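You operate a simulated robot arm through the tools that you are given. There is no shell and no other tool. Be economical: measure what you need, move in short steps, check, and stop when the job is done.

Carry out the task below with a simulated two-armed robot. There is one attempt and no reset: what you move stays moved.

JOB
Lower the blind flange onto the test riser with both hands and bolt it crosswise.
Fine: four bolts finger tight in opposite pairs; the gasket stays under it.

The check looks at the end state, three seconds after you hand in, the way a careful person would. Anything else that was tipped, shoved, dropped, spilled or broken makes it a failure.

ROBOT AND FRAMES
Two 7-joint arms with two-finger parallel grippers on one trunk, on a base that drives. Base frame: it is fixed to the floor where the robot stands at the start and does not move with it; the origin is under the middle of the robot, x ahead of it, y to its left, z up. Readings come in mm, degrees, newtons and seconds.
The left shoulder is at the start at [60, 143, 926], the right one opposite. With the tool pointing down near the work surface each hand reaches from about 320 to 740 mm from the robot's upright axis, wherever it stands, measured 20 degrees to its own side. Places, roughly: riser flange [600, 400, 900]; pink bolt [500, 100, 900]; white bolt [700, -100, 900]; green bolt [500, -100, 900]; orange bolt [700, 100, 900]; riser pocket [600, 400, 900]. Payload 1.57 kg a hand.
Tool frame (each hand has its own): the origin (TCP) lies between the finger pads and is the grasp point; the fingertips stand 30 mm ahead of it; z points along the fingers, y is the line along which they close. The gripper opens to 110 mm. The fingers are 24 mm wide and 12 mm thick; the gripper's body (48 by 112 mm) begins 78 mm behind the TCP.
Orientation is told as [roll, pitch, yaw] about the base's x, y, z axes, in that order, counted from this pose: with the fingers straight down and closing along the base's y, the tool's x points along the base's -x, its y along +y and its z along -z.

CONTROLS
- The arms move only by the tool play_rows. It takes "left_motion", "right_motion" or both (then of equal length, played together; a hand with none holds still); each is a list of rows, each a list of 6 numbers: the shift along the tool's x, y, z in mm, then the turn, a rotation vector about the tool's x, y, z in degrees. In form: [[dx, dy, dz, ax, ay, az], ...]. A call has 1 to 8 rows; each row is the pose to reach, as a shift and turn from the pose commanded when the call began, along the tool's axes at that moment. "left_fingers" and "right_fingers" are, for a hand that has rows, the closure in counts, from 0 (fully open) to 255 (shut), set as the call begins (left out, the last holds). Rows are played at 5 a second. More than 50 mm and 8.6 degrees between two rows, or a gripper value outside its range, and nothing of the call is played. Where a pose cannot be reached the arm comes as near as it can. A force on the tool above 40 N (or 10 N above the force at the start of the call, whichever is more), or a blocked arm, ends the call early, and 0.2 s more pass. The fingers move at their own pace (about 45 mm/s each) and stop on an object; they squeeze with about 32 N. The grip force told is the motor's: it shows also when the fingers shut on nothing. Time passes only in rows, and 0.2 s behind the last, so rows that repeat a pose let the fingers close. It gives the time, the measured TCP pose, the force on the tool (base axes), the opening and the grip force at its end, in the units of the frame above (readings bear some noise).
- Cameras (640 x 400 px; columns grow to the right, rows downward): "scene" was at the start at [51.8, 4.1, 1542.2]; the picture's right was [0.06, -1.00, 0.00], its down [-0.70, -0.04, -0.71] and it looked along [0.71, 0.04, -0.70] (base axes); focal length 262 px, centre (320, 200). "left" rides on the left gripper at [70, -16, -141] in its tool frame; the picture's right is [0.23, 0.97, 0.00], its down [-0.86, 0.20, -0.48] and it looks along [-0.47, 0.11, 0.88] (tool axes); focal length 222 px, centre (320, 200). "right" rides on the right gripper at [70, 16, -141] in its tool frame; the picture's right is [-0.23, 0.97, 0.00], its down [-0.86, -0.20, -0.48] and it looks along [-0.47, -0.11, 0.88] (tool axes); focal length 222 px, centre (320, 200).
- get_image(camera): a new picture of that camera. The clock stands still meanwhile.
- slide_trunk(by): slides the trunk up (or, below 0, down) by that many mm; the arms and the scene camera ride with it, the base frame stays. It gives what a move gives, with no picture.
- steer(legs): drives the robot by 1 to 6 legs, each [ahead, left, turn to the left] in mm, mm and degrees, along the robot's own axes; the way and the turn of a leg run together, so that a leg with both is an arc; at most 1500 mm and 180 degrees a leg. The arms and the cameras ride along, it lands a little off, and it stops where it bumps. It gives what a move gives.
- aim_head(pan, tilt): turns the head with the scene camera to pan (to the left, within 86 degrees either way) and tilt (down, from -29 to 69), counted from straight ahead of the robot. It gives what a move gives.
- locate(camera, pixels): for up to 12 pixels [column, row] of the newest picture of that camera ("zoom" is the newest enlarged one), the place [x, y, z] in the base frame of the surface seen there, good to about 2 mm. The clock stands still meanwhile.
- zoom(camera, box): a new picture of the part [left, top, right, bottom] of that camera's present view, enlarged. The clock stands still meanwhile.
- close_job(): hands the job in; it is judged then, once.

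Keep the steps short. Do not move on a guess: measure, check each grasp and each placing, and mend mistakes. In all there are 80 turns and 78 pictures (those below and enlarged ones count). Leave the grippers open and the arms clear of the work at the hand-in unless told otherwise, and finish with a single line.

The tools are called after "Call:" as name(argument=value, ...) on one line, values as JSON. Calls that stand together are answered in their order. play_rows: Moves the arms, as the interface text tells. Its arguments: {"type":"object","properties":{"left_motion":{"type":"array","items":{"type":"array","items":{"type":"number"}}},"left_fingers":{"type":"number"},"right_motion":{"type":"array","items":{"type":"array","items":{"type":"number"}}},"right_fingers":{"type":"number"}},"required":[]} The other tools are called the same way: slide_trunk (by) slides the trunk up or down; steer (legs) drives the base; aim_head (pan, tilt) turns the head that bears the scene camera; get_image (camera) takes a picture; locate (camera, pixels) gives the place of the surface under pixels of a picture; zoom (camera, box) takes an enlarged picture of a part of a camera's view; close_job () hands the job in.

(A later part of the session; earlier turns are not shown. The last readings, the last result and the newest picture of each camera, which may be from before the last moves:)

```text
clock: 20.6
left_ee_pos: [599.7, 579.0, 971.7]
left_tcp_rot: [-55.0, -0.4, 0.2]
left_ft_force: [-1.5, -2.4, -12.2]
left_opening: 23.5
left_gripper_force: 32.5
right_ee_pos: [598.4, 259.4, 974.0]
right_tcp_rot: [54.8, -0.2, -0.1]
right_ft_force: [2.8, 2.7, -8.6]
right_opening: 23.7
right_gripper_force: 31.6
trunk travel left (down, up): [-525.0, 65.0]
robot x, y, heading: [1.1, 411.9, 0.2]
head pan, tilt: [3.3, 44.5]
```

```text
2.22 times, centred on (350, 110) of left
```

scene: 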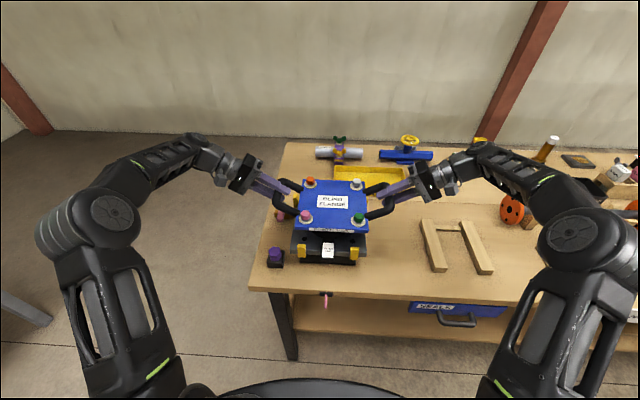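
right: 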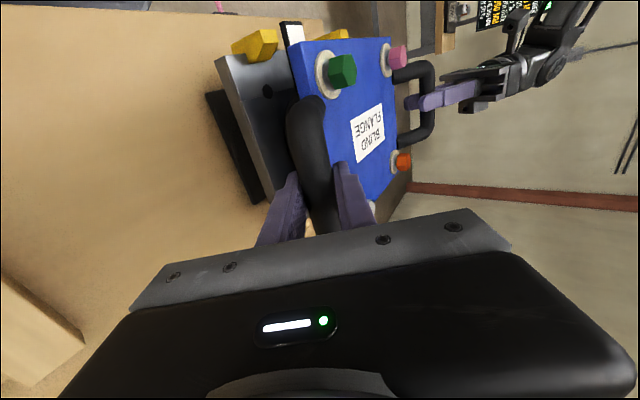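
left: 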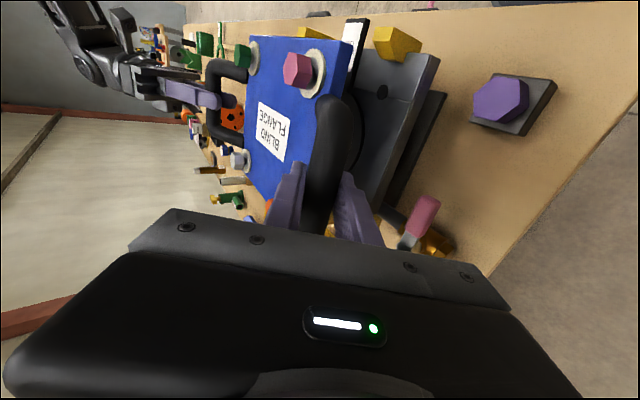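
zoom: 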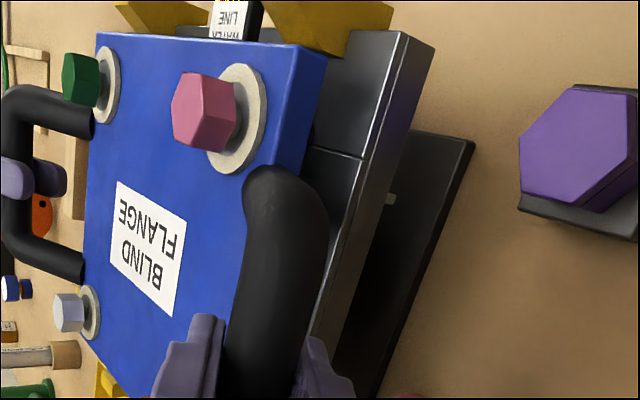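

Call:
zoom(camera="scene", box=[280, 165, 390, 265])

Call:
locate(camera="zoom", pixels=[[396, 256], [194, 245], [213, 110], [390, 117], [152, 300], [430, 313], [155, 308], [425, 320], [195, 155], [420, 140]])

```text
4.00 times, centred on (335, 215) of scene
```

zoom: 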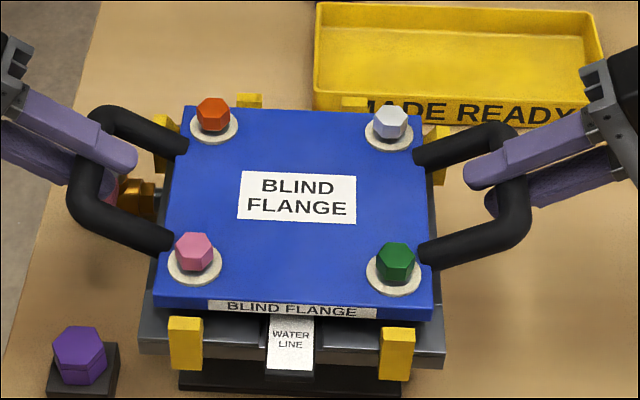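

```text
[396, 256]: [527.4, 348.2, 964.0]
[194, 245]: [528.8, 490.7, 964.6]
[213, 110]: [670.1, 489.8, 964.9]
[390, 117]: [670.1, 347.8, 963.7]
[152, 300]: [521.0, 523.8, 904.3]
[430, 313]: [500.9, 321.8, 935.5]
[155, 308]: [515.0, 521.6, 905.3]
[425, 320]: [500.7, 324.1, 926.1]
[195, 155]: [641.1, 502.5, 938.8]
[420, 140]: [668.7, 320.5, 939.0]
```

Bolt centre is (599.1, 419.1), aligned with the holes, and the top is level at 939. I'll lower another 18 mm in small steps.

Call:
play_rows(left_motion=[[0, 2.1, 1.5, 0, 0, 0], [0, 4.2, 2.9, 0, 0, 0], [0, 6.3, 4.4, 0, 0, 0], [0, 8.4, 5.9, 0, 0, 0], [0, 10.5, 7.4, 0, 0, 0], [0, 12.6, 8.8, 0, 0, 0], [0, 14.7, 10.3, 0, 0, 0], [0, 14.7, 10.3, 0, 0, 0]], right_motion=[[0, -2.1, 1.5, 0, 0, 0], [0, -4.2, 2.9, 0, 0, 0], [0, -6.3, 4.4, 0, 0, 0], [0, -8.4, 5.9, 0, 0, 0], [0, -10.5, 7.4, 0, 0, 0], [0, -12.6, 8.8, 0, 0, 0], [0, -14.7, 10.3, 0, 0, 0], [0, -14.7, 10.3, 0, 0, 0]])

Call:
zoom(camera="scene", box=[280, 165, 390, 265])

```text
clock: 22.4
left_ee_pos: [600.1, 577.8, 956.6]
left_tcp_rot: [-55.2, -0.7, 0.3]
left_ft_force: [4.6, 3.5, 6.6]
left_opening: 23.6
left_gripper_force: 32.6
right_ee_pos: [598.3, 260.0, 958.4]
right_tcp_rot: [55.1, -0.2, -0.2]
right_ft_force: [6.3, -4.0, 5.6]
right_opening: 23.7
right_gripper_force: 32.6
trunk travel left (down, up): [-525.0, 65.0]
robot x, y, heading: [-1.2, 410.9, 0.3]
head pan, tilt: [3.3, 44.5]
```

```text
4.00 times, centred on (335, 215) of scene
```

zoom: 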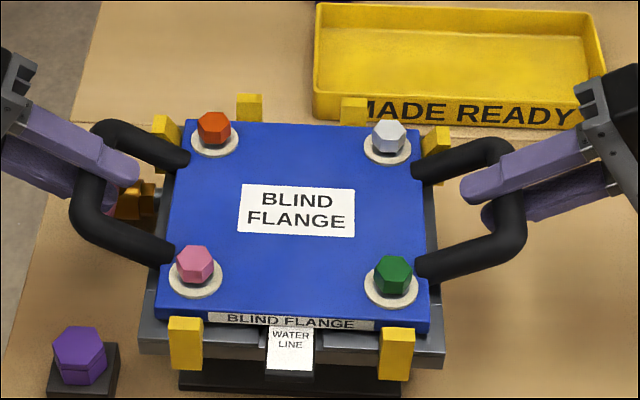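

Call:
locate(camera="zoom", pixels=[[394, 270], [195, 258], [214, 125], [389, 129], [165, 305], [420, 318], [190, 165], [415, 150], [420, 328], [160, 315]])

Call:
zoom(camera="left", box=[230, 20, 470, 200])

Call:
zoom(camera="right", box=[190, 20, 430, 200])

```text
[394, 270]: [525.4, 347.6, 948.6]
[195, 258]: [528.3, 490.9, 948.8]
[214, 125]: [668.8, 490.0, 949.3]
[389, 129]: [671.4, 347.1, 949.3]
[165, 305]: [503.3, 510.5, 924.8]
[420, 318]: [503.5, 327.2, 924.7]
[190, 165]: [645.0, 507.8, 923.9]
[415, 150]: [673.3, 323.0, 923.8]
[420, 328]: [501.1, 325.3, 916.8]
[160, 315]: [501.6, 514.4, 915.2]
```

```text
2.22 times, centred on (350, 110) of left
```

zoom: 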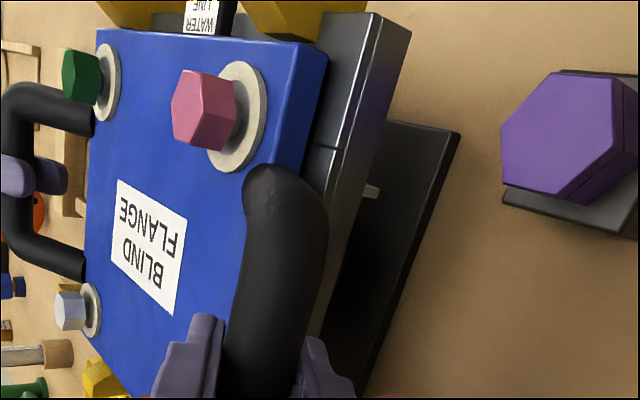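

```text
2.22 times, centred on (310, 110) of right
```

zoom: 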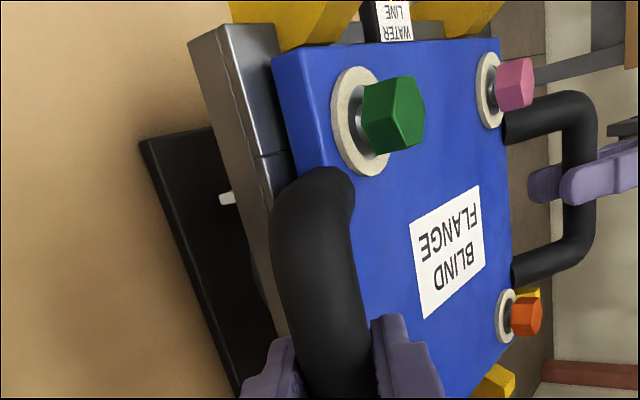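

The flange sits flat with its top at 924 on all sides and z forces changed sign, so it rests on the riser. I'll open both hands and back out along the fingers.

Call:
play_rows(left_motion=[[0, 0, 0, 0, 0, 0], [0, 0, 0, 0, 0, 0], [0, 0, 0, 0, 0, 0], [0, 0, -20, 0, 0, 0], [0, 0, -45, 0, 0, 0], [0, 0, -75, 0, 0, 0], [0, -20, -95, 0, 0, 0], [0, -45, -110, 0, 0, 0]], right_motion=[[0, 0, 0, 0, 0, 0], [0, 0, 0, 0, 0, 0], [0, 0, 0, 0, 0, 0], [0, 0, -20, 0, 0, 0], [0, 0, -45, 0, 0, 0], [0, 0, -75, 0, 0, 0], [0, 20, -95, 0, 0, 0], [0, 45, -110, 0, 0, 0]], left_fingers=130, right_fingers=130)

Call:
get_image(camera="scene")

Call:
zoom(camera="scene", box=[280, 165, 390, 265])

```text
clock: 24.2
left_ee_pos: [582.4, 638.2, 1027.8]
left_tcp_rot: [-57.5, -1.0, 1.4]
left_ft_force: [-0.3, 0.1, 1.4]
left_opening: 53.7
left_gripper_force: 0.1
left hand out of reach, approached as far as the arm can: row 6, 7, 8
right_ee_pos: [594.2, 197.5, 1010.8]
right_tcp_rot: [54.8, -0.2, -0.2]
right_ft_force: [-0.2, 0.6, 0.8]
right_opening: 53.8
right_gripper_force: 0.0
right hand out of reach, approached as far as the arm can: row 7, 8
trunk travel left (down, up): [-525.0, 65.0]
robot x, y, heading: [-0.2, 413.5, -0.0]
head pan, tilt: [3.3, 44.5]
```

```text
32 pictures are left
```

scene: 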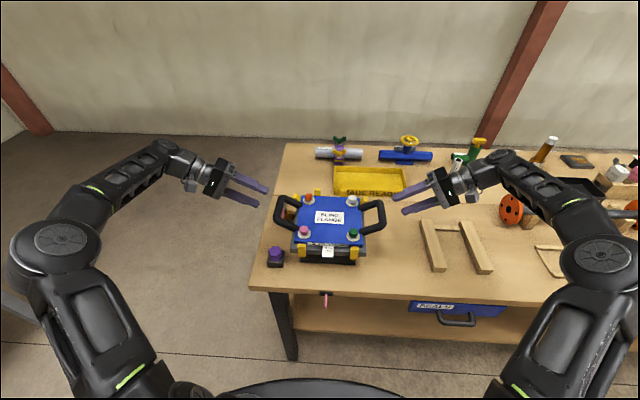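

```text
4.00 times, centred on (335, 215) of scene
```

zoom: 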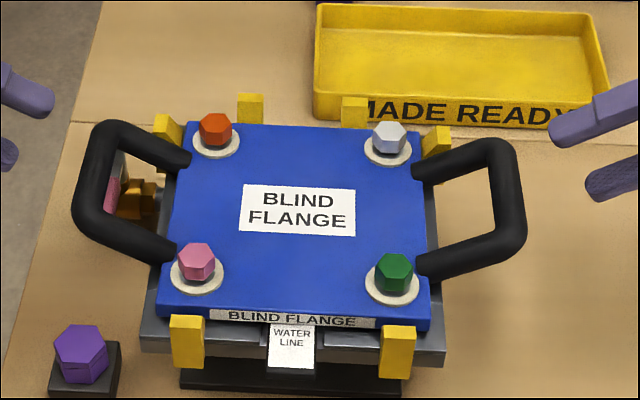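

The flange stays seated. Next I turn both hands back to vertical, moving inward and up above the flange.

Call:
play_rows(left_motion=[[3, -13, 7, -4, 0, 0], [6, -26, 14, -11.5, 0, 0], [9, -39, 21, -19, 0, 0], [12, -52, 28, -26.5, 0, 0], [15, -65, 35, -34, 0, 0], [18, -78, 42, -41.5, 0, 0], [20, -88, 49, -49, 0, 0], [22, -96, 55, -56, 0, 0]], right_motion=[[-6, 14, 6, 4, 0, 0], [-12, 28, 12, 11.5, 0, 0], [-18, 42, 18, 19, 0, 0], [-24, 57, 24, 26.5, 0, 0], [-30, 71, 29, 34, 0, 0], [-36, 86, 34, 41, 0, 0], [-41, 100, 39, 48, 0, 0], [-46, 115, 44, 55, 0, 0]])

Call:
get_image(camera="left")

Call:
get_image(camera="right")

```text
clock: 26.0
left_ee_pos: [554.5, 539.1, 1075.3]
left_tcp_rot: [0.9, -0.9, 0.2]
left_ft_force: [-1.2, 0.5, -0.1]
left_opening: 53.6
left_gripper_force: 0.1
right_ee_pos: [592.6, 232.3, 1144.9]
right_tcp_rot: [12.9, -9.6, -0.4]
right_ft_force: [-0.9, 0.3, 0.9]
right_opening: 54.3
right_gripper_force: 0.1
right hand out of reach, approached as far as the arm can: row 5, 6, 7, 8
trunk travel left (down, up): [-525.0, 65.0]
robot x, y, heading: [1.5, 409.8, -0.0]
head pan, tilt: [3.3, 44.5]
```

```text
30 pictures are left
```

left: 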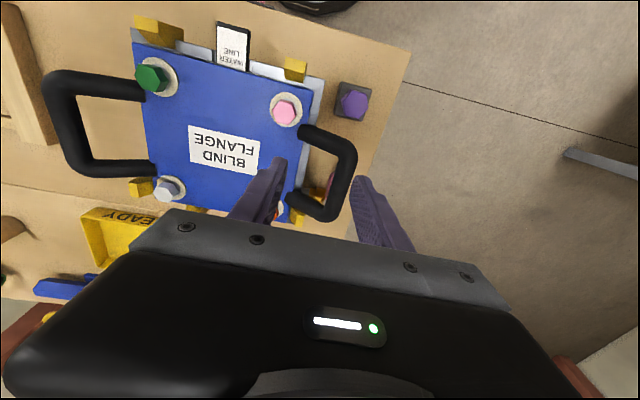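

```text
29 pictures are left
```

right: 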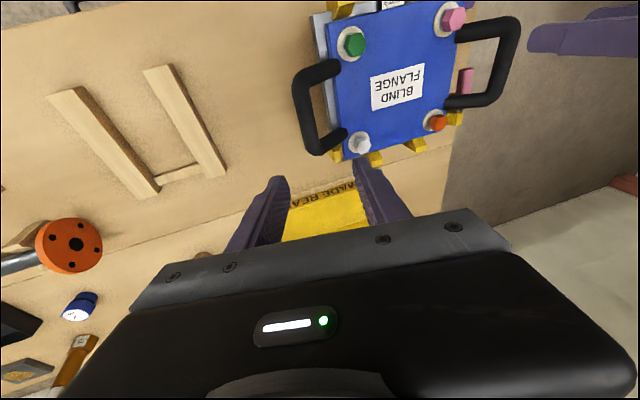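

The left hand is vertical, but the right stopped short at the edge of its reach and is still tilted. I'll lower it 80 mm to come back into reach and read it again.

Call:
play_rows(right_motion=[[0, 0, 30, 0, 0, 0], [0, 0, 60, 0, 0, 0], [0, 0, 80, 0, 0, 0], [0, 0, 80, 0, 0, 0], [0, 0, 80, 0, 0, 0]])

Call:
zoom(camera="left", box=[120, 20, 340, 220])

Call:
locate(camera="zoom", pixels=[[483, 266], [95, 165], [142, 482], [510, 235]])

```text
clock: 27.2
left_ee_pos: [559.4, 539.5, 1072.7]
left_tcp_rot: [1.0, -0.6, 0.2]
left_ft_force: [0.4, -0.3, -0.3]
left_opening: 53.9
left_gripper_force: 0.0
right_ee_pos: [609.1, 250.1, 1063.3]
right_tcp_rot: [13.1, -9.3, -0.5]
right_ft_force: [0.5, 0.1, 0.9]
right_opening: 54.0
right_gripper_force: 0.1
trunk travel left (down, up): [-525.0, 65.0]
robot x, y, heading: [1.3, 417.5, -0.1]
head pan, tilt: [3.3, 44.5]
```

```text
2.00 times, centred on (230, 120) of left
```

zoom: 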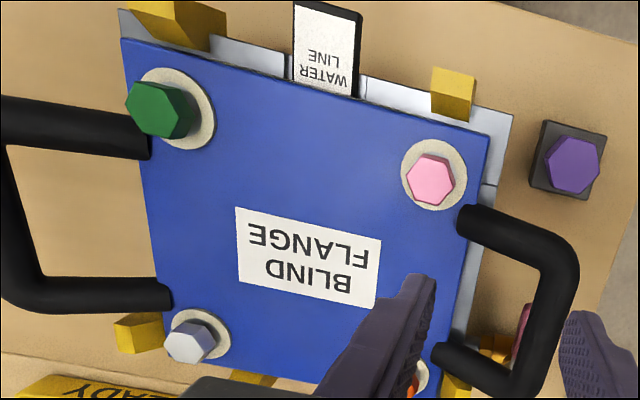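

```text
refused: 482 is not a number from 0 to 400
```

The commanded pose resets to where the arm stands. I'll straighten the right hand above the white bolt (670,348) and bring the left above pink (529,490), both at z≈1020, to see how the hexes lie.

Call:
play_rows(left_motion=[[7, -12, 13, 0, 0, 0], [14, -25, 27, 0.5, 0.3, 0], [21, -37, 40, 1, 0.7, 0.2], [28, -49.3, 54, 1, 0.7, 0.2], [28, -49.3, 54, 1, 0.7, 0.2]], right_motion=[[-13, 21, 18, 4, 3, 0.2], [-26, 42, 36, 8, 6, 0.4], [-40, 63, 55, 11, 8, 0.5], [-53.2, 83.6, 73.1, 13.1, 9.3, 0.6], [-53.2, 83.6, 73.1, 13.1, 9.3, 0.6]])

Call:
zoom(camera="left", box=[240, 90, 400, 210])

Call:
zoom(camera="right", box=[240, 90, 400, 210])

```text
clock: 28.4
left_ee_pos: [533.0, 487.4, 1019.1]
left_tcp_rot: [0.1, 0.1, -0.1]
left_ft_force: [0.6, -1.4, -0.2]
left_opening: 53.8
left_gripper_force: 0.1
right_ee_pos: [629.9, 344.4, 1055.5]
right_tcp_rot: [1.5, -4.8, 0.8]
right_ft_force: [-0.3, -0.7, 0.4]
right_opening: 54.4
right_gripper_force: 0.1
right hand out of reach, approached as far as the arm can: row 3, 4, 5
trunk travel left (down, up): [-525.0, 65.0]
robot x, y, heading: [-1.9, 412.3, 0.0]
head pan, tilt: [3.3, 44.5]
```

```text
3.33 times, centred on (320, 150) of left
```

zoom: 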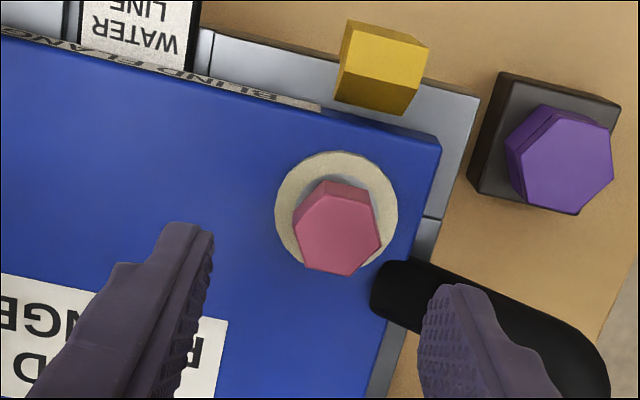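

```text
3.33 times, centred on (320, 150) of right
```

zoom: 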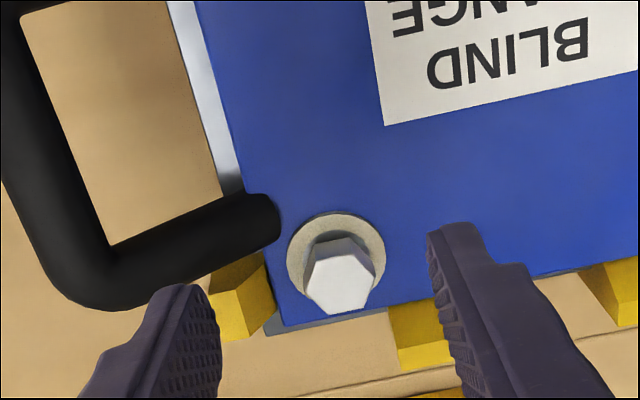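

The right hand is at the edge of its reach at this height. I also see the handle legs stand close to the bolts, so I'll plan 60° strokes with the fingers kept clear of the legs. The pink hex shows flats facing ±x. I'll raise the trunk 60 mm and drive 80 mm ahead to gain reach.

Call:
slide_trunk(by=60)

Call:
steer(legs=[[80, 0, 0]])

Call:
zoom(camera="scene", box=[270, 190, 410, 300])

```text
clock: 29.4
left_ee_pos: [531.6, 490.6, 1079.2]
left_tcp_rot: [0.0, 0.0, 0.0]
left_ft_force: [-0.2, 0.2, -0.2]
left_opening: 53.7
left_gripper_force: 0.1
right_ee_pos: [628.6, 346.4, 1117.7]
right_tcp_rot: [1.4, -4.7, 0.8]
right_ft_force: [-0.4, 0.9, -0.8]
right_opening: 53.8
right_gripper_force: 0.1
trunk travel left (down, up): [-585.0, 5.0]
robot x, y, heading: [-2.5, 412.5, 0.3]
head pan, tilt: [3.3, 44.5]
```

```text
clock: 30.5
left_ee_pos: [611.8, 490.2, 1078.1]
left_tcp_rot: [0.0, 0.2, 0.0]
left_ft_force: [-0.1, -0.1, -0.1]
left_opening: 54.2
left_gripper_force: 0.0
right_ee_pos: [710.4, 346.7, 1116.8]
right_tcp_rot: [1.4, -4.7, 0.9]
right_ft_force: [-0.3, 0.1, -0.3]
right_opening: 53.9
right_gripper_force: 0.1
trunk travel left (down, up): [-585.0, 5.0]
robot x, y, heading: [81.3, 411.0, 0.0]
head pan, tilt: [3.3, 44.5]
```

```text
3.64 times, centred on (340, 245) of scene
```

zoom: 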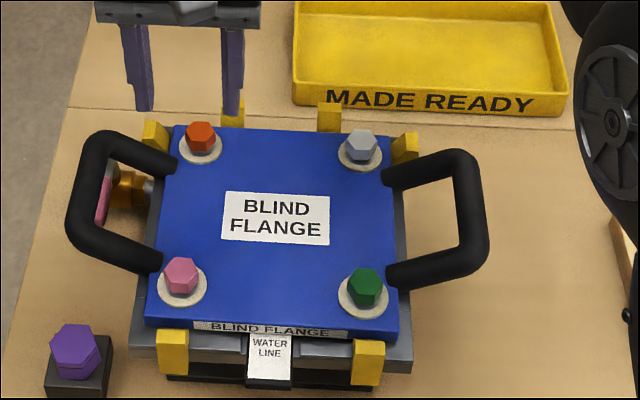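

Call:
locate(camera="zoom", pixels=[[181, 270], [366, 281], [200, 129], [361, 138], [155, 262], [163, 255], [160, 270], [140, 265], [393, 275], [172, 160], [388, 178], [181, 305]])

Call:
zoom(camera="scene", box=[300, 255, 365, 290])

Call:
zoom(camera="scene", box=[300, 215, 365, 250])

```text
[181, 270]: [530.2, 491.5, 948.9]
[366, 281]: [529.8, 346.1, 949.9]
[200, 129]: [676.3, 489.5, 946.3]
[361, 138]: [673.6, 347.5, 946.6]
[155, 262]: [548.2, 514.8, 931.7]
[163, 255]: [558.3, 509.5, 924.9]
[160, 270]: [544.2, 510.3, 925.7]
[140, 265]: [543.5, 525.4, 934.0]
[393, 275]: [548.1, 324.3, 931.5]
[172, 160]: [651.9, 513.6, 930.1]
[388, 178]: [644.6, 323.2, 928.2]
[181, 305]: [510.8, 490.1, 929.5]
```

```text
9.85 times, centred on (332, 272) of scene
```

zoom: 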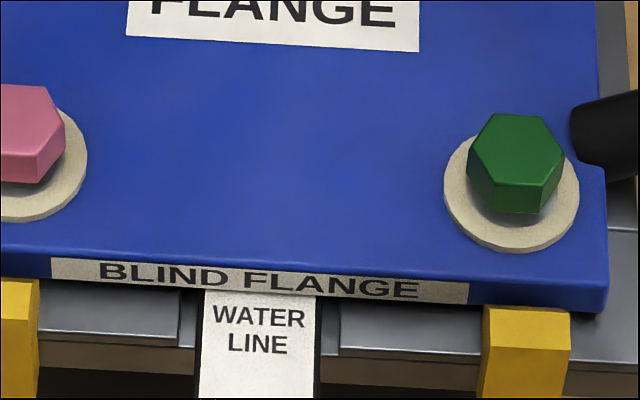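

```text
9.85 times, centred on (332, 232) of scene
```

zoom: 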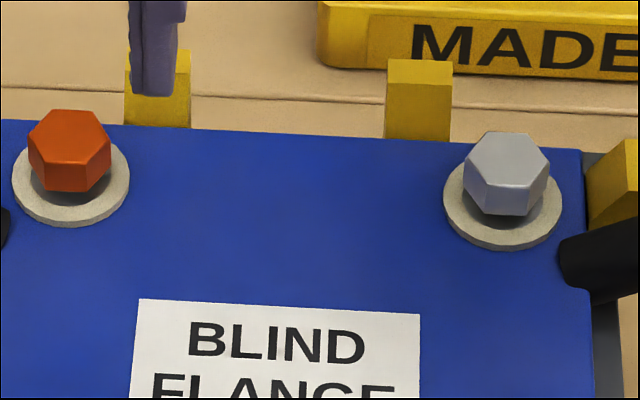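

All four hexes have flats facing ±x; the heads top out at 949 and the washers at 929. The handle legs end at y≈509, so with the fingers along x the sweep from yaw 90 to yaw 30 is clear for pink and white. Now I'll place left above pink and right above white, and turn both to yaw +90.

Call:
play_rows(left_motion=[[15, 0, 10, 0, 0, -8], [30, 0, 20, 0, 0, -16], [45, 0, 30, 0, 0, -24], [60, 0, 45, 0, 0, -32], [72, 0, 58, 0, 0, -40], [82, 0, 68, 0, 0, -48]], right_motion=[[8, 0, 17, 0.5, 1.5, 0.3], [16, 0, 34, 1, 3, 0.6], [24, -0.5, 51, 1.4, 4.7, 0.9], [32, -1, 68, 1.4, 4.7, 0.9], [40, -1, 86, 1.4, 4.7, 0.9], [48, -1.2, 103, 1.4, 4.7, 0.9]], left_fingers=165, right_fingers=165)

Call:
play_rows(left_motion=[[0, 0, 0, 0, 0, -8], [0, 0, 0, 0, 0, -16], [0, 0, 0, 0, 0, -24], [0, 0, 0, 0, 0, -32], [0, 0, 0, 0, 0, -38], [0, 0, 0, 0, 0, -42], [0, 0, 0, 0, 0, -42], [0, 0, 0, 0, 0, -42]], right_motion=[[0, 0, 0, 0, 0, -8], [0, 0, 0, 0, 0, -16], [0, 0, 0, 0, 0, -24], [0, 0, 0, 0, 0, -32], [0, 0, 0, 0, 0, -40], [0, 0, 0, 0, 0, -48], [0, 0, 0, 0, 0, -56], [0, 0, 0, 0, 0, -64]])

```text
clock: 31.9
left_ee_pos: [529.1, 489.4, 1011.4]
left_tcp_rot: [0.2, 0.2, 48.2]
left_ft_force: [-0.5, -0.3, 0.3]
left_opening: 39.1
left_gripper_force: 0.0
right_ee_pos: [670.4, 349.2, 1012.7]
right_tcp_rot: [0.0, -0.1, 0.0]
right_ft_force: [0.0, -0.2, 0.7]
right_opening: 38.5
right_gripper_force: 0.0
trunk travel left (down, up): [-585.0, 5.0]
robot x, y, heading: [74.8, 411.0, 0.1]
head pan, tilt: [3.3, 44.5]
```

```text
clock: 33.7
left_ee_pos: [528.8, 490.7, 1009.6]
left_tcp_rot: [0.0, 0.0, 90.0]
left_ft_force: [0.2, -0.6, 0.5]
left_opening: 38.6
left_gripper_force: 0.1
right_ee_pos: [669.4, 346.5, 1009.3]
right_tcp_rot: [-0.1, -0.1, 64.1]
right_ft_force: [-0.5, 0.3, -0.9]
right_opening: 38.8
right_gripper_force: 0.0
trunk travel left (down, up): [-585.0, 5.0]
robot x, y, heading: [79.4, 408.3, 0.1]
head pan, tilt: [3.3, 44.5]
```

Left is at yaw 90; I'll finish the right hand's turn and look down at both bolts.

Call:
play_rows(right_motion=[[0, 0, 0, 0, 0, -8], [0, 0, 0, 0, 0, -16], [0, 0, 0, 0, 0, -24], [0, 0, 0, 0, 0, -26], [0, 0, 0, 0, 0, -26]])

Call:
zoom(camera="left", box=[240, 110, 400, 210])

Call:
zoom(camera="right", box=[240, 110, 400, 210])

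```text
clock: 34.9
left_ee_pos: [529.8, 490.0, 1010.0]
left_tcp_rot: [0.1, 0.1, 90.0]
left_ft_force: [0.9, 0.5, -0.4]
left_opening: 38.9
left_gripper_force: 0.0
right_ee_pos: [669.4, 348.0, 1009.6]
right_tcp_rot: [-0.1, -0.1, 90.2]
right_ft_force: [-0.2, -0.1, 0.0]
right_opening: 38.7
right_gripper_force: 0.1
trunk travel left (down, up): [-585.0, 5.0]
robot x, y, heading: [80.9, 407.0, 0.2]
head pan, tilt: [3.3, 44.5]
```

```text
4.00 times, centred on (320, 160) of left
```

zoom: 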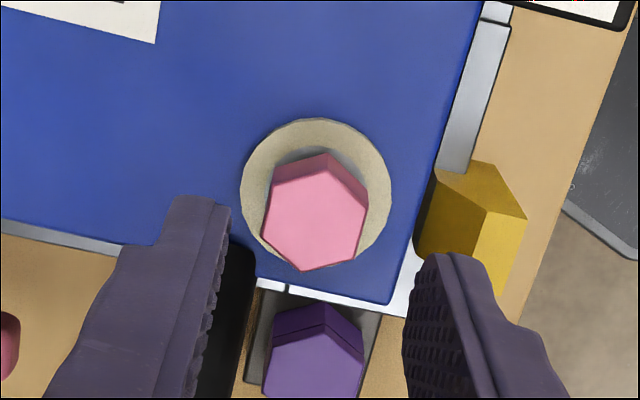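

```text
4.00 times, centred on (320, 160) of right
```

zoom: 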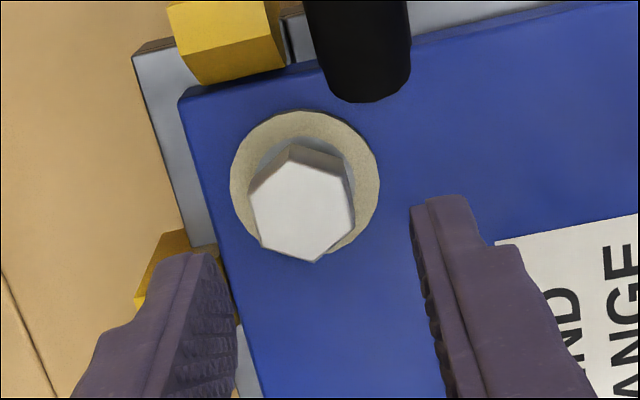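

Call:
locate(camera="zoom", pixels=[[302, 208], [252, 200], [352, 215], [285, 170], [318, 255], [305, 120]])

Call:
get_image(camera="left")

Call:
locate(camera="left", pixels=[[318, 166], [307, 165], [331, 170], [322, 157], [316, 175]])

```text
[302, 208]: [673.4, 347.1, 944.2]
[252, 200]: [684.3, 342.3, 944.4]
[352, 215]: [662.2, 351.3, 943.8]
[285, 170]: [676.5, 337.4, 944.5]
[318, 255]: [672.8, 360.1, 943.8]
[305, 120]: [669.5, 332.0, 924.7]
```

```text
20 pictures are left
```

left: 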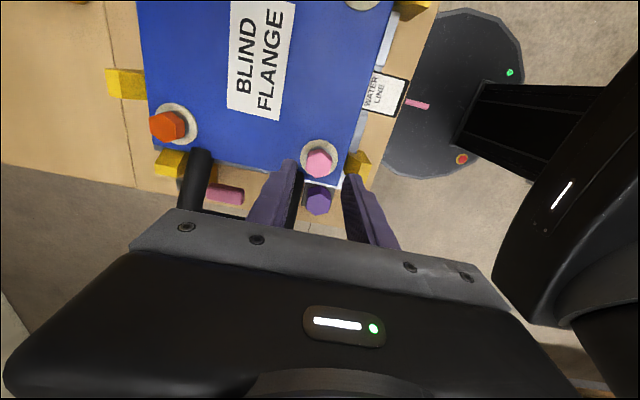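

```text
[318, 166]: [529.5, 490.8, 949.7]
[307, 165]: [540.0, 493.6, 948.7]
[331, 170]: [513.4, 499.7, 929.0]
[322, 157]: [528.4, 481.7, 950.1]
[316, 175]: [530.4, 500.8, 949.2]
```

Pink is centred at (529.5,490.8), top 949.5; white is at (673,347), top 944. I'll go down onto both, fingertips just above the washers.

Call:
play_rows(left_motion=[[0, 0, 15, 0, 0, 0], [0, 0, 30, 0, 0, 0], [0, 0, 40, 0, 0, 0], [0, 0, 49, 0, 0, 0], [0, 0, 49, 0, 0, 0]], right_motion=[[0.5, -2.5, 15, 0, 0, 0], [0.5, -2.5, 30, 0, 0, 0], [0.5, -2.5, 40, 0, 0, 0], [0.5, -2.5, 51, 0, 0, 0], [0.5, -2.5, 51, 0, 0, 0]])

Call:
play_rows(left_motion=[[0, 0, 0, 0, 0, 0], [0, 0, 0, 0, 0, 0], [0, 0, 0, 0, 0, 0]], right_motion=[[0, 0, 0, 0, 0, 0], [0, 0, 0, 0, 0, 0], [0, 0, 0, 0, 0, 0]], left_fingers=255, right_fingers=255)

Call:
zoom(camera="scene", box=[270, 190, 410, 300])

```text
clock: 36.1
left_ee_pos: [530.4, 488.7, 960.5]
left_tcp_rot: [0.1, 0.0, 90.0]
left_ft_force: [-1.5, -0.1, -0.1]
left_opening: 38.7
left_gripper_force: 0.0
right_ee_pos: [671.3, 347.1, 957.7]
right_tcp_rot: [-0.1, 0.1, 90.0]
right_ft_force: [1.5, 0.0, -0.1]
right_opening: 38.8
right_gripper_force: 0.0
trunk travel left (down, up): [-585.0, 5.0]
robot x, y, heading: [78.9, 412.9, 0.0]
head pan, tilt: [3.3, 44.5]
```

```text
clock: 36.9
left_ee_pos: [530.5, 489.5, 960.5]
left_tcp_rot: [0.2, 0.0, 89.9]
left_ft_force: [-3.2, 1.7, 1.2]
left_opening: 23.9
left_gripper_force: 31.8
right_ee_pos: [672.6, 347.0, 959.6]
right_tcp_rot: [-0.1, 0.0, 90.0]
right_ft_force: [8.0, -1.8, -0.9]
right_opening: 23.9
right_gripper_force: 32.3
trunk travel left (down, up): [-585.0, 5.0]
robot x, y, heading: [79.7, 412.6, 0.0]
head pan, tilt: [3.3, 44.5]
```

```text
3.64 times, centred on (340, 245) of scene
```

zoom: 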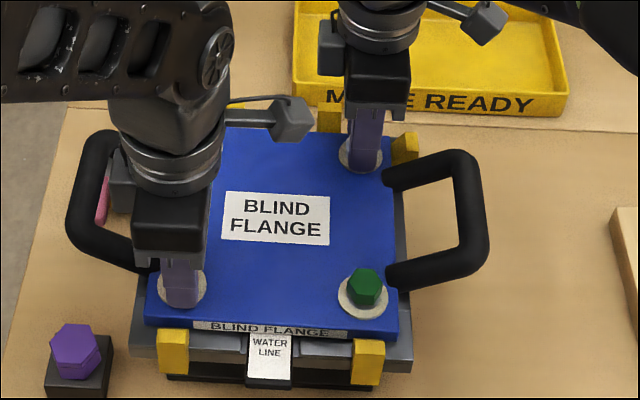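

Both heads are gripped on their flats (23.9 mm). I'll turn both clockwise 60°.

Call:
play_rows(left_motion=[[0, 0, 0, 0, 0, 8], [0, 0, 0, 0, 0, 16], [0, 0, 0, 0, 0, 24], [0, 0, 0, 0, 0, 32], [0, 0, 0, 0, 0, 40], [0, 0, 0, 0, 0, 48], [0, 0, 0, 0, 0, 56], [0, 0, 0, 0, 0, 62]], right_motion=[[0, 0, 0, 0, 0, 8], [0, 0, 0, 0, 0, 16], [0, 0, 0, 0, 0, 24], [0, 0, 0, 0, 0, 32], [0, 0, 0, 0, 0, 40], [0, 0, 0, 0, 0, 48], [0, 0, 0, 0, 0, 56], [0, 0, 0, 0, 0, 62]])

```text
clock: 38.7
left_ee_pos: [528.6, 490.9, 961.8]
left_tcp_rot: [0.4, 0.3, 27.8]
left_ft_force: [-17.5, 17.2, 10.2]
left_opening: 23.5
left_gripper_force: 32.2
right_ee_pos: [671.8, 347.5, 959.3]
right_tcp_rot: [-0.1, -0.1, 27.7]
right_ft_force: [16.8, -14.5, -0.1]
right_opening: 23.9
right_gripper_force: 32.3
trunk travel left (down, up): [-585.0, 5.0]
robot x, y, heading: [80.2, 410.5, 0.1]
head pan, tilt: [3.3, 44.5]
```

Both turned with the grip held (opening unchanged). The side forces suggest 1 mm eccentricity, so I'll open, shift toward the bolts, turn back 60° and look at what happened.

Call:
play_rows(left_motion=[[0, 0, 0, 0, 0, 0], [0.4, 1.3, 0, 0, 0, -8.5], [0.4, 1.3, 0, 0, 0, -17], [0.4, 1.3, 0, 0, 0, -25.5], [0.4, 1.3, 0, 0, 0, -34], [0.4, 1.3, 0, 0, 0, -42.5], [0.4, 1.3, 0, 0, 0, -51], [0.4, 1.3, 0, 0, 0, -59.5]], right_motion=[[0, 0, 0, 0, 0, 0], [-0.4, -1.3, 0, 0, 0, -8.5], [-0.4, -1.3, 0, 0, 0, -17], [-0.4, -1.3, 0, 0, 0, -25.5], [-0.4, -1.3, 0, 0, 0, -34], [-0.4, -1.3, 0, 0, 0, -42.5], [-0.4, -1.3, 0, 0, 0, -51], [-0.4, -1.3, 0, 0, 0, -59.5]], left_fingers=165, right_fingers=165)

Call:
zoom(camera="left", box=[240, 110, 400, 210])

Call:
locate(camera="zoom", pixels=[[318, 300], [318, 270], [318, 320], [300, 300], [335, 300], [318, 150]])

```text
clock: 40.5
left_ee_pos: [527.7, 491.1, 961.4]
left_tcp_rot: [0.0, 0.1, 87.7]
left_ft_force: [0.2, -0.4, -0.2]
left_opening: 38.6
left_gripper_force: 0.0
right_ee_pos: [673.1, 346.7, 959.7]
right_tcp_rot: [-0.2, 0.0, 87.7]
right_ft_force: [-0.5, -0.6, 0.5]
right_opening: 39.1
right_gripper_force: 0.1
trunk travel left (down, up): [-585.0, 5.0]
robot x, y, heading: [79.3, 411.5, 0.2]
head pan, tilt: [3.3, 44.5]
```

```text
4.00 times, centred on (320, 160) of left
```

zoom: 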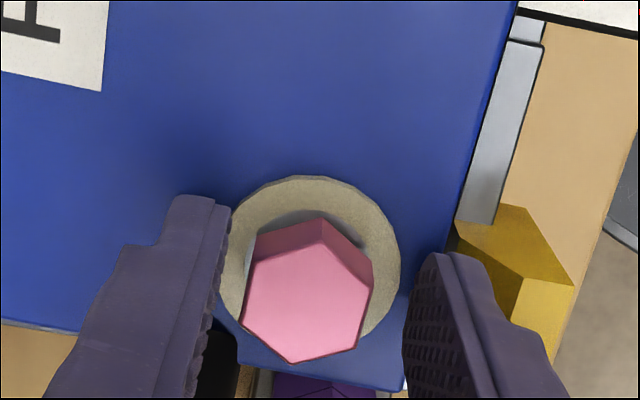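

```text
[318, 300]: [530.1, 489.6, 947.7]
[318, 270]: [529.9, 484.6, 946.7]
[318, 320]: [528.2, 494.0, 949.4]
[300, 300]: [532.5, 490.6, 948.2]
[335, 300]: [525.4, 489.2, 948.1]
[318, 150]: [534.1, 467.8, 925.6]
```

Pink turned and sank by about 1.5 mm, so the threads engage. Next stroke: close, turn 60°, open, turn back.

Call:
play_rows(left_motion=[[0, -1.3, 0, 0, 0, 0], [0, -1.3, 0, 0, 0, 0], [0, -1.3, 0, 0, 0, 0]], right_motion=[[0, 0, 0, 0, 0, 0], [0, 0, 0, 0, 0, 0], [0, 0, 0, 0, 0, 0]], left_fingers=255, right_fingers=255)

Call:
play_rows(left_motion=[[0, 0, 0.3, 0, 0, 8], [0, 0, 0.5, 0, 0, 16], [0, 0, 0.7, 0, 0, 24], [0, 0, 0.9, 0, 0, 32], [0, 0, 1.1, 0, 0, 40], [0, 0, 1.2, 0, 0, 48], [0, 0, 1.3, 0, 0, 56], [0, 0, 1.3, 0, 0, 60]], right_motion=[[0, 0, 0.3, 0, 0, 8], [0, 0, 0.5, 0, 0, 16], [0, 0, 0.7, 0, 0, 24], [0, 0, 0.9, 0, 0, 32], [0, 0, 1.1, 0, 0, 40], [0, 0, 1.2, 0, 0, 48], [0, 0, 1.3, 0, 0, 56], [0, 0, 1.3, 0, 0, 60]])

Call:
play_rows(left_motion=[[0, 0, 0, 0, 0, 0], [0, 0, 0, 0, 0, -8.5], [0, 0, 0, 0, 0, -17], [0, 0, 0, 0, 0, -25.5], [0, 0, 0, 0, 0, -34], [0, 0, 0, 0, 0, -42.5], [0, 0, 0, 0, 0, -51], [0, 0, 0, 0, 0, -59.5]], right_motion=[[0, 0, 0, 0, 0, 0], [0, 0, 0, 0, 0, -8.5], [0, 0, 0, 0, 0, -17], [0, 0, 0, 0, 0, -25.5], [0, 0, 0, 0, 0, -34], [0, 0, 0, 0, 0, -42.5], [0, 0, 0, 0, 0, -51], [0, 0, 0, 0, 0, -59.5]], left_fingers=165, right_fingers=165)

Call:
zoom(camera="right", box=[240, 110, 400, 210])

Call:
locate(camera="zoom", pixels=[[318, 300], [318, 280], [318, 320], [300, 300], [335, 300], [318, 150]])

```text
clock: 41.3
left_ee_pos: [529.8, 491.3, 961.5]
left_tcp_rot: [0.0, 0.1, 87.5]
left_ft_force: [9.8, 0.2, -0.1]
left_opening: 23.8
left_gripper_force: 32.5
right_ee_pos: [670.6, 346.3, 959.1]
right_tcp_rot: [0.1, 0.0, 87.6]
right_ft_force: [-11.4, -0.2, 3.3]
right_opening: 24.3
right_gripper_force: 31.8
trunk travel left (down, up): [-585.0, 5.0]
robot x, y, heading: [78.2, 409.9, 0.0]
head pan, tilt: [3.3, 44.5]
```

```text
clock: 43.1
left_ee_pos: [527.3, 492.0, 960.7]
left_tcp_rot: [0.0, 0.1, 27.4]
left_ft_force: [4.3, 4.5, 17.6]
left_opening: 24.9
left_gripper_force: 32.1
right_ee_pos: [673.0, 347.3, 959.3]
right_tcp_rot: [-0.1, -0.3, 27.4]
right_ft_force: [-1.7, -1.7, 0.4]
right_opening: 25.3
right_gripper_force: 31.8
trunk travel left (down, up): [-585.0, 5.0]
robot x, y, heading: [77.7, 411.2, 0.1]
head pan, tilt: [3.3, 44.5]
```

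```text
clock: 44.9
left_ee_pos: [529.2, 490.3, 960.3]
left_tcp_rot: [0.1, 0.0, 87.1]
left_ft_force: [-0.3, -0.6, -0.4]
left_opening: 38.9
left_gripper_force: 0.0
right_ee_pos: [672.6, 347.1, 957.0]
right_tcp_rot: [0.0, 0.0, 87.3]
right_ft_force: [0.0, -0.3, 0.1]
right_opening: 38.9
right_gripper_force: 0.1
trunk travel left (down, up): [-585.0, 5.0]
robot x, y, heading: [81.5, 413.6, 0.2]
head pan, tilt: [3.3, 44.5]
```

```text
4.00 times, centred on (320, 160) of right
```

zoom: 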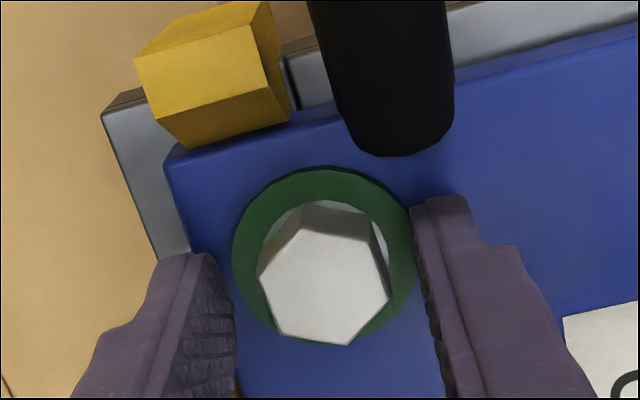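

```text
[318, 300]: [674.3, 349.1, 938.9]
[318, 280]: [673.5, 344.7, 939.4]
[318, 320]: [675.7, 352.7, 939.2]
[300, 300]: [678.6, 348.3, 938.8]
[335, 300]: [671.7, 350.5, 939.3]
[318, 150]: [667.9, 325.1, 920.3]
```

White's washer has turned green, which looks like the tight mark, and its head is down to 939. I'll check pink's washer.

Call:
zoom(camera="left", box=[240, 110, 400, 210])

Call:
locate(camera="zoom", pixels=[[318, 300], [318, 280], [318, 320], [300, 300], [335, 300], [318, 150]])

```text
4.00 times, centred on (320, 160) of left
```

zoom: 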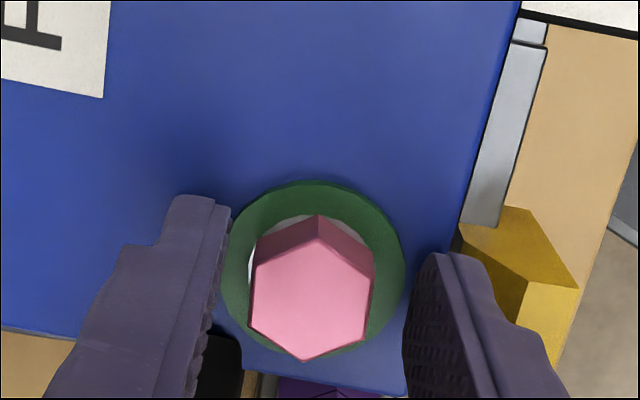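

```text
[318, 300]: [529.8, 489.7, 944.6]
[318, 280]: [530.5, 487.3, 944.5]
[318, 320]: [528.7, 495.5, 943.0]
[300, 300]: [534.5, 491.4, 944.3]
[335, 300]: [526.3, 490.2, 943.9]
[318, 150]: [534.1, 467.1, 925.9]
```

Both washers are green, so the first opposite pair is tight. I'll lift both hands clear and check the flange's level with the scene camera.

Call:
play_rows(left_motion=[[0, 0, -20, 0, 0, 0], [0, 0, -40, 0, 0, 0], [0, 0, -55, 0, 0, 0], [0, -20, -55, 0, 0, 8], [0, -45, -55, 0, 0, 16], [0, -70, -55, 0, 0, 24], [0, -105, -55, 0, 0, 32], [0, -142, -55, 0, 0, 40]], right_motion=[[0, 0, -20, 0, 0, 0], [0, 0, -40, 0, 0, 0], [0, 0, -55, 0, 0, 0], [0, 20, -55, 0, 0, 8], [0, 45, -55, 0, 0, 16], [0, 70, -55, 0, 0, 24], [0, 105, -55, 0, 0, 32], [0, 142, -55, 0, 0, 40]])

Call:
zoom(camera="scene", box=[270, 190, 410, 300])

Call:
locate(camera="zoom", pixels=[[181, 277], [366, 281], [250, 305], [220, 315], [310, 322], [380, 320], [270, 140], [300, 140], [155, 310], [176, 328], [380, 338], [270, 355]])

```text
clock: 46.7
left_ee_pos: [671.5, 483.8, 1017.2]
left_tcp_rot: [0.0, 0.0, 46.9]
left_ft_force: [0.2, 0.3, 0.3]
left_opening: 38.6
left_gripper_force: 0.1
right_ee_pos: [533.1, 355.5, 1012.3]
right_tcp_rot: [-0.1, -0.1, 46.9]
right_ft_force: [0.2, 0.0, -1.0]
right_opening: 39.0
right_gripper_force: 0.1
trunk travel left (down, up): [-585.0, 5.0]
robot x, y, heading: [75.5, 409.8, 0.2]
head pan, tilt: [3.3, 44.5]
```

```text
3.64 times, centred on (340, 245) of scene
```

zoom: 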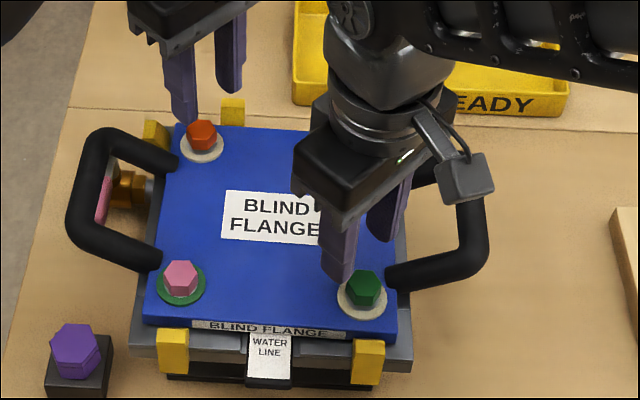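

```text
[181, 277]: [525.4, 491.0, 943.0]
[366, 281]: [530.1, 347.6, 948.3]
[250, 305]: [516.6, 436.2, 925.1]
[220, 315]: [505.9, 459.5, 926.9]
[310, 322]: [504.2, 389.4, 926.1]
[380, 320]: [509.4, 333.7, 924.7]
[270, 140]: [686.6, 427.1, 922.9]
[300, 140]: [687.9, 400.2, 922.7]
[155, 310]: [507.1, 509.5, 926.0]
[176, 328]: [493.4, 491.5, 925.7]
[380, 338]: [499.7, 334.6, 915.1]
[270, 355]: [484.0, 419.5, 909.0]
```

The flange is close to level: near side 926, far side 923. Pink's washer is green. Next both hands turn to yaw -30, left above orange and right above green.

Call:
play_rows(left_motion=[[-1, 1, 0, 0, 0, 8], [-2, 2, 0, 0, 0, 16], [-3, 3, 0, 0, 0, 24], [-4.8, 3.2, 0, 0, 0, 32], [-4.8, 3.2, 0, 0, 0, 40], [-4.8, 3.2, 0, 0, 0, 48], [-4.8, 3.2, 0, 0, 0, 56], [-4.8, 3.2, 0, 0, 0, 64]], right_motion=[[2, -1, 0, 0, 0, 8], [4, -2, 0, 0, 0, 16], [6, -3, 0, 0, 0, 24], [8.7, -3.2, 0, 0, 0, 32], [8.7, -3.2, 0, 0, 0, 40], [8.7, -3.2, 0, 0, 0, 48], [8.7, -3.2, 0, 0, 0, 56], [8.7, -3.2, 0, 0, 0, 64]])

Call:
play_rows(left_motion=[[0, 0, 0, 0, 0, 7], [0, 0, 0, 0, 0, 13], [0, 0, 0, 0, 0, 13]], right_motion=[[0, 0, 0, 0, 0, 7], [0, 0, 0, 0, 0, 13], [0, 0, 0, 0, 0, 13]])

Call:
zoom(camera="left", box=[240, 110, 400, 210])

Call:
locate(camera="zoom", pixels=[[310, 210], [310, 190], [320, 225], [295, 210], [330, 210]])

Call:
zoom(camera="right", box=[240, 110, 400, 210])

Call:
locate(camera="zoom", pixels=[[310, 210], [310, 190], [320, 225], [295, 210], [330, 210]])

```text
clock: 48.5
left_ee_pos: [672.9, 491.2, 1015.5]
left_tcp_rot: [-0.1, 0.1, -17.1]
left_ft_force: [0.5, 0.8, -0.4]
left_opening: 39.1
left_gripper_force: 0.2
right_ee_pos: [527.9, 346.7, 1013.7]
right_tcp_rot: [0.1, 0.0, -17.2]
right_ft_force: [-0.3, -0.4, -0.9]
right_opening: 38.8
right_gripper_force: 0.0
trunk travel left (down, up): [-585.0, 5.0]
robot x, y, heading: [76.2, 411.2, 0.2]
head pan, tilt: [3.3, 44.5]
```

```text
clock: 49.3
left_ee_pos: [671.6, 490.4, 1015.7]
left_tcp_rot: [0.0, 0.1, -30.0]
left_ft_force: [0.9, -0.5, 0.2]
left_opening: 38.7
left_gripper_force: 0.2
right_ee_pos: [527.2, 345.1, 1013.1]
right_tcp_rot: [0.1, 0.0, -30.2]
right_ft_force: [0.1, -0.2, -0.2]
right_opening: 38.8
right_gripper_force: 0.1
trunk travel left (down, up): [-585.0, 5.0]
robot x, y, heading: [80.6, 411.6, 0.1]
head pan, tilt: [3.3, 44.5]
```

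```text
4.00 times, centred on (320, 160) of left
```

zoom: 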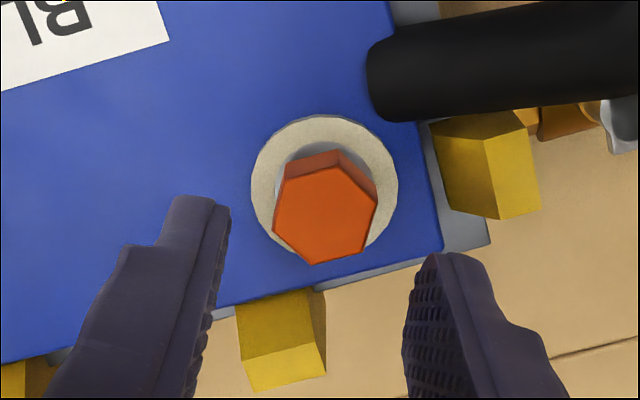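

```text
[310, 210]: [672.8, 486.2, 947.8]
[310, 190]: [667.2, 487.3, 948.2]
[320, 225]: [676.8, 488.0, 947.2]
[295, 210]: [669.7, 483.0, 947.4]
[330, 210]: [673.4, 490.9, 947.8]
```

```text
4.00 times, centred on (320, 160) of right
```

zoom: 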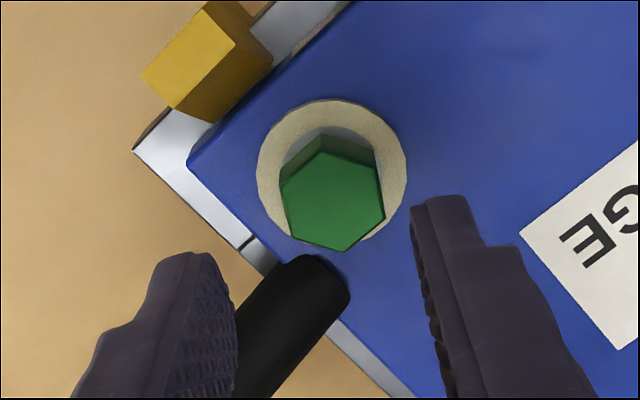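

```text
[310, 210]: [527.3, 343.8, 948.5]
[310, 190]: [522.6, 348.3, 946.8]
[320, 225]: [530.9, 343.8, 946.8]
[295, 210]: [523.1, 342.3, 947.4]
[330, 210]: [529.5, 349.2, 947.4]
```

Orange's centre is (672.5,489.5) and green's (528.5,348.5). I'll correct for both and go down, then close.

Call:
play_rows(left_motion=[[-0.7, -0.2, 15, 0, 0, 0], [-0.7, -0.2, 30, 0, 0, 0], [-0.7, -0.2, 43, 0, 0, 0], [-0.7, -0.2, 56, 0, 0, 0], [-0.7, -0.2, 56, 0, 0, 0]], right_motion=[[0.6, 3.1, 15, 0, 0, 0], [0.6, 3.1, 30, 0, 0, 0], [0.6, 3.1, 41, 0, 0, 0], [0.6, 3.1, 52, 0, 0, 0], [0.6, 3.1, 52, 0, 0, 0]])

Call:
play_rows(left_motion=[[0, 0, 0, 0, 0, 0], [0, 0, 0, 0, 0, 0], [0, 0, 0, 0, 0, 0]], right_motion=[[0, 0, 0, 0, 0, 0], [0, 0, 0, 0, 0, 0], [0, 0, 0, 0, 0, 0]], left_fingers=255, right_fingers=255)

```text
clock: 50.5
left_ee_pos: [673.4, 489.1, 957.7]
left_tcp_rot: [-0.1, 0.1, -30.1]
left_ft_force: [0.5, 0.2, -0.7]
left_opening: 38.8
left_gripper_force: 0.0
right_ee_pos: [528.9, 349.6, 960.6]
right_tcp_rot: [0.1, 0.0, -30.0]
right_ft_force: [-0.1, -0.2, -0.2]
right_opening: 39.0
right_gripper_force: 0.1
trunk travel left (down, up): [-585.0, 5.0]
robot x, y, heading: [80.1, 411.4, 0.2]
head pan, tilt: [3.3, 44.5]
```

```text
clock: 51.3
left_ee_pos: [675.1, 488.3, 957.4]
left_tcp_rot: [0.0, 0.2, -29.9]
left_ft_force: [4.6, 5.3, -0.3]
left_opening: 23.8
left_gripper_force: 32.4
right_ee_pos: [528.9, 349.5, 960.5]
right_tcp_rot: [0.0, 0.0, -30.0]
right_ft_force: [-3.4, -4.7, 1.8]
right_opening: 23.9
right_gripper_force: 32.2
trunk travel left (down, up): [-585.0, 5.0]
robot x, y, heading: [77.9, 409.9, 0.1]
head pan, tilt: [3.3, 44.5]
```

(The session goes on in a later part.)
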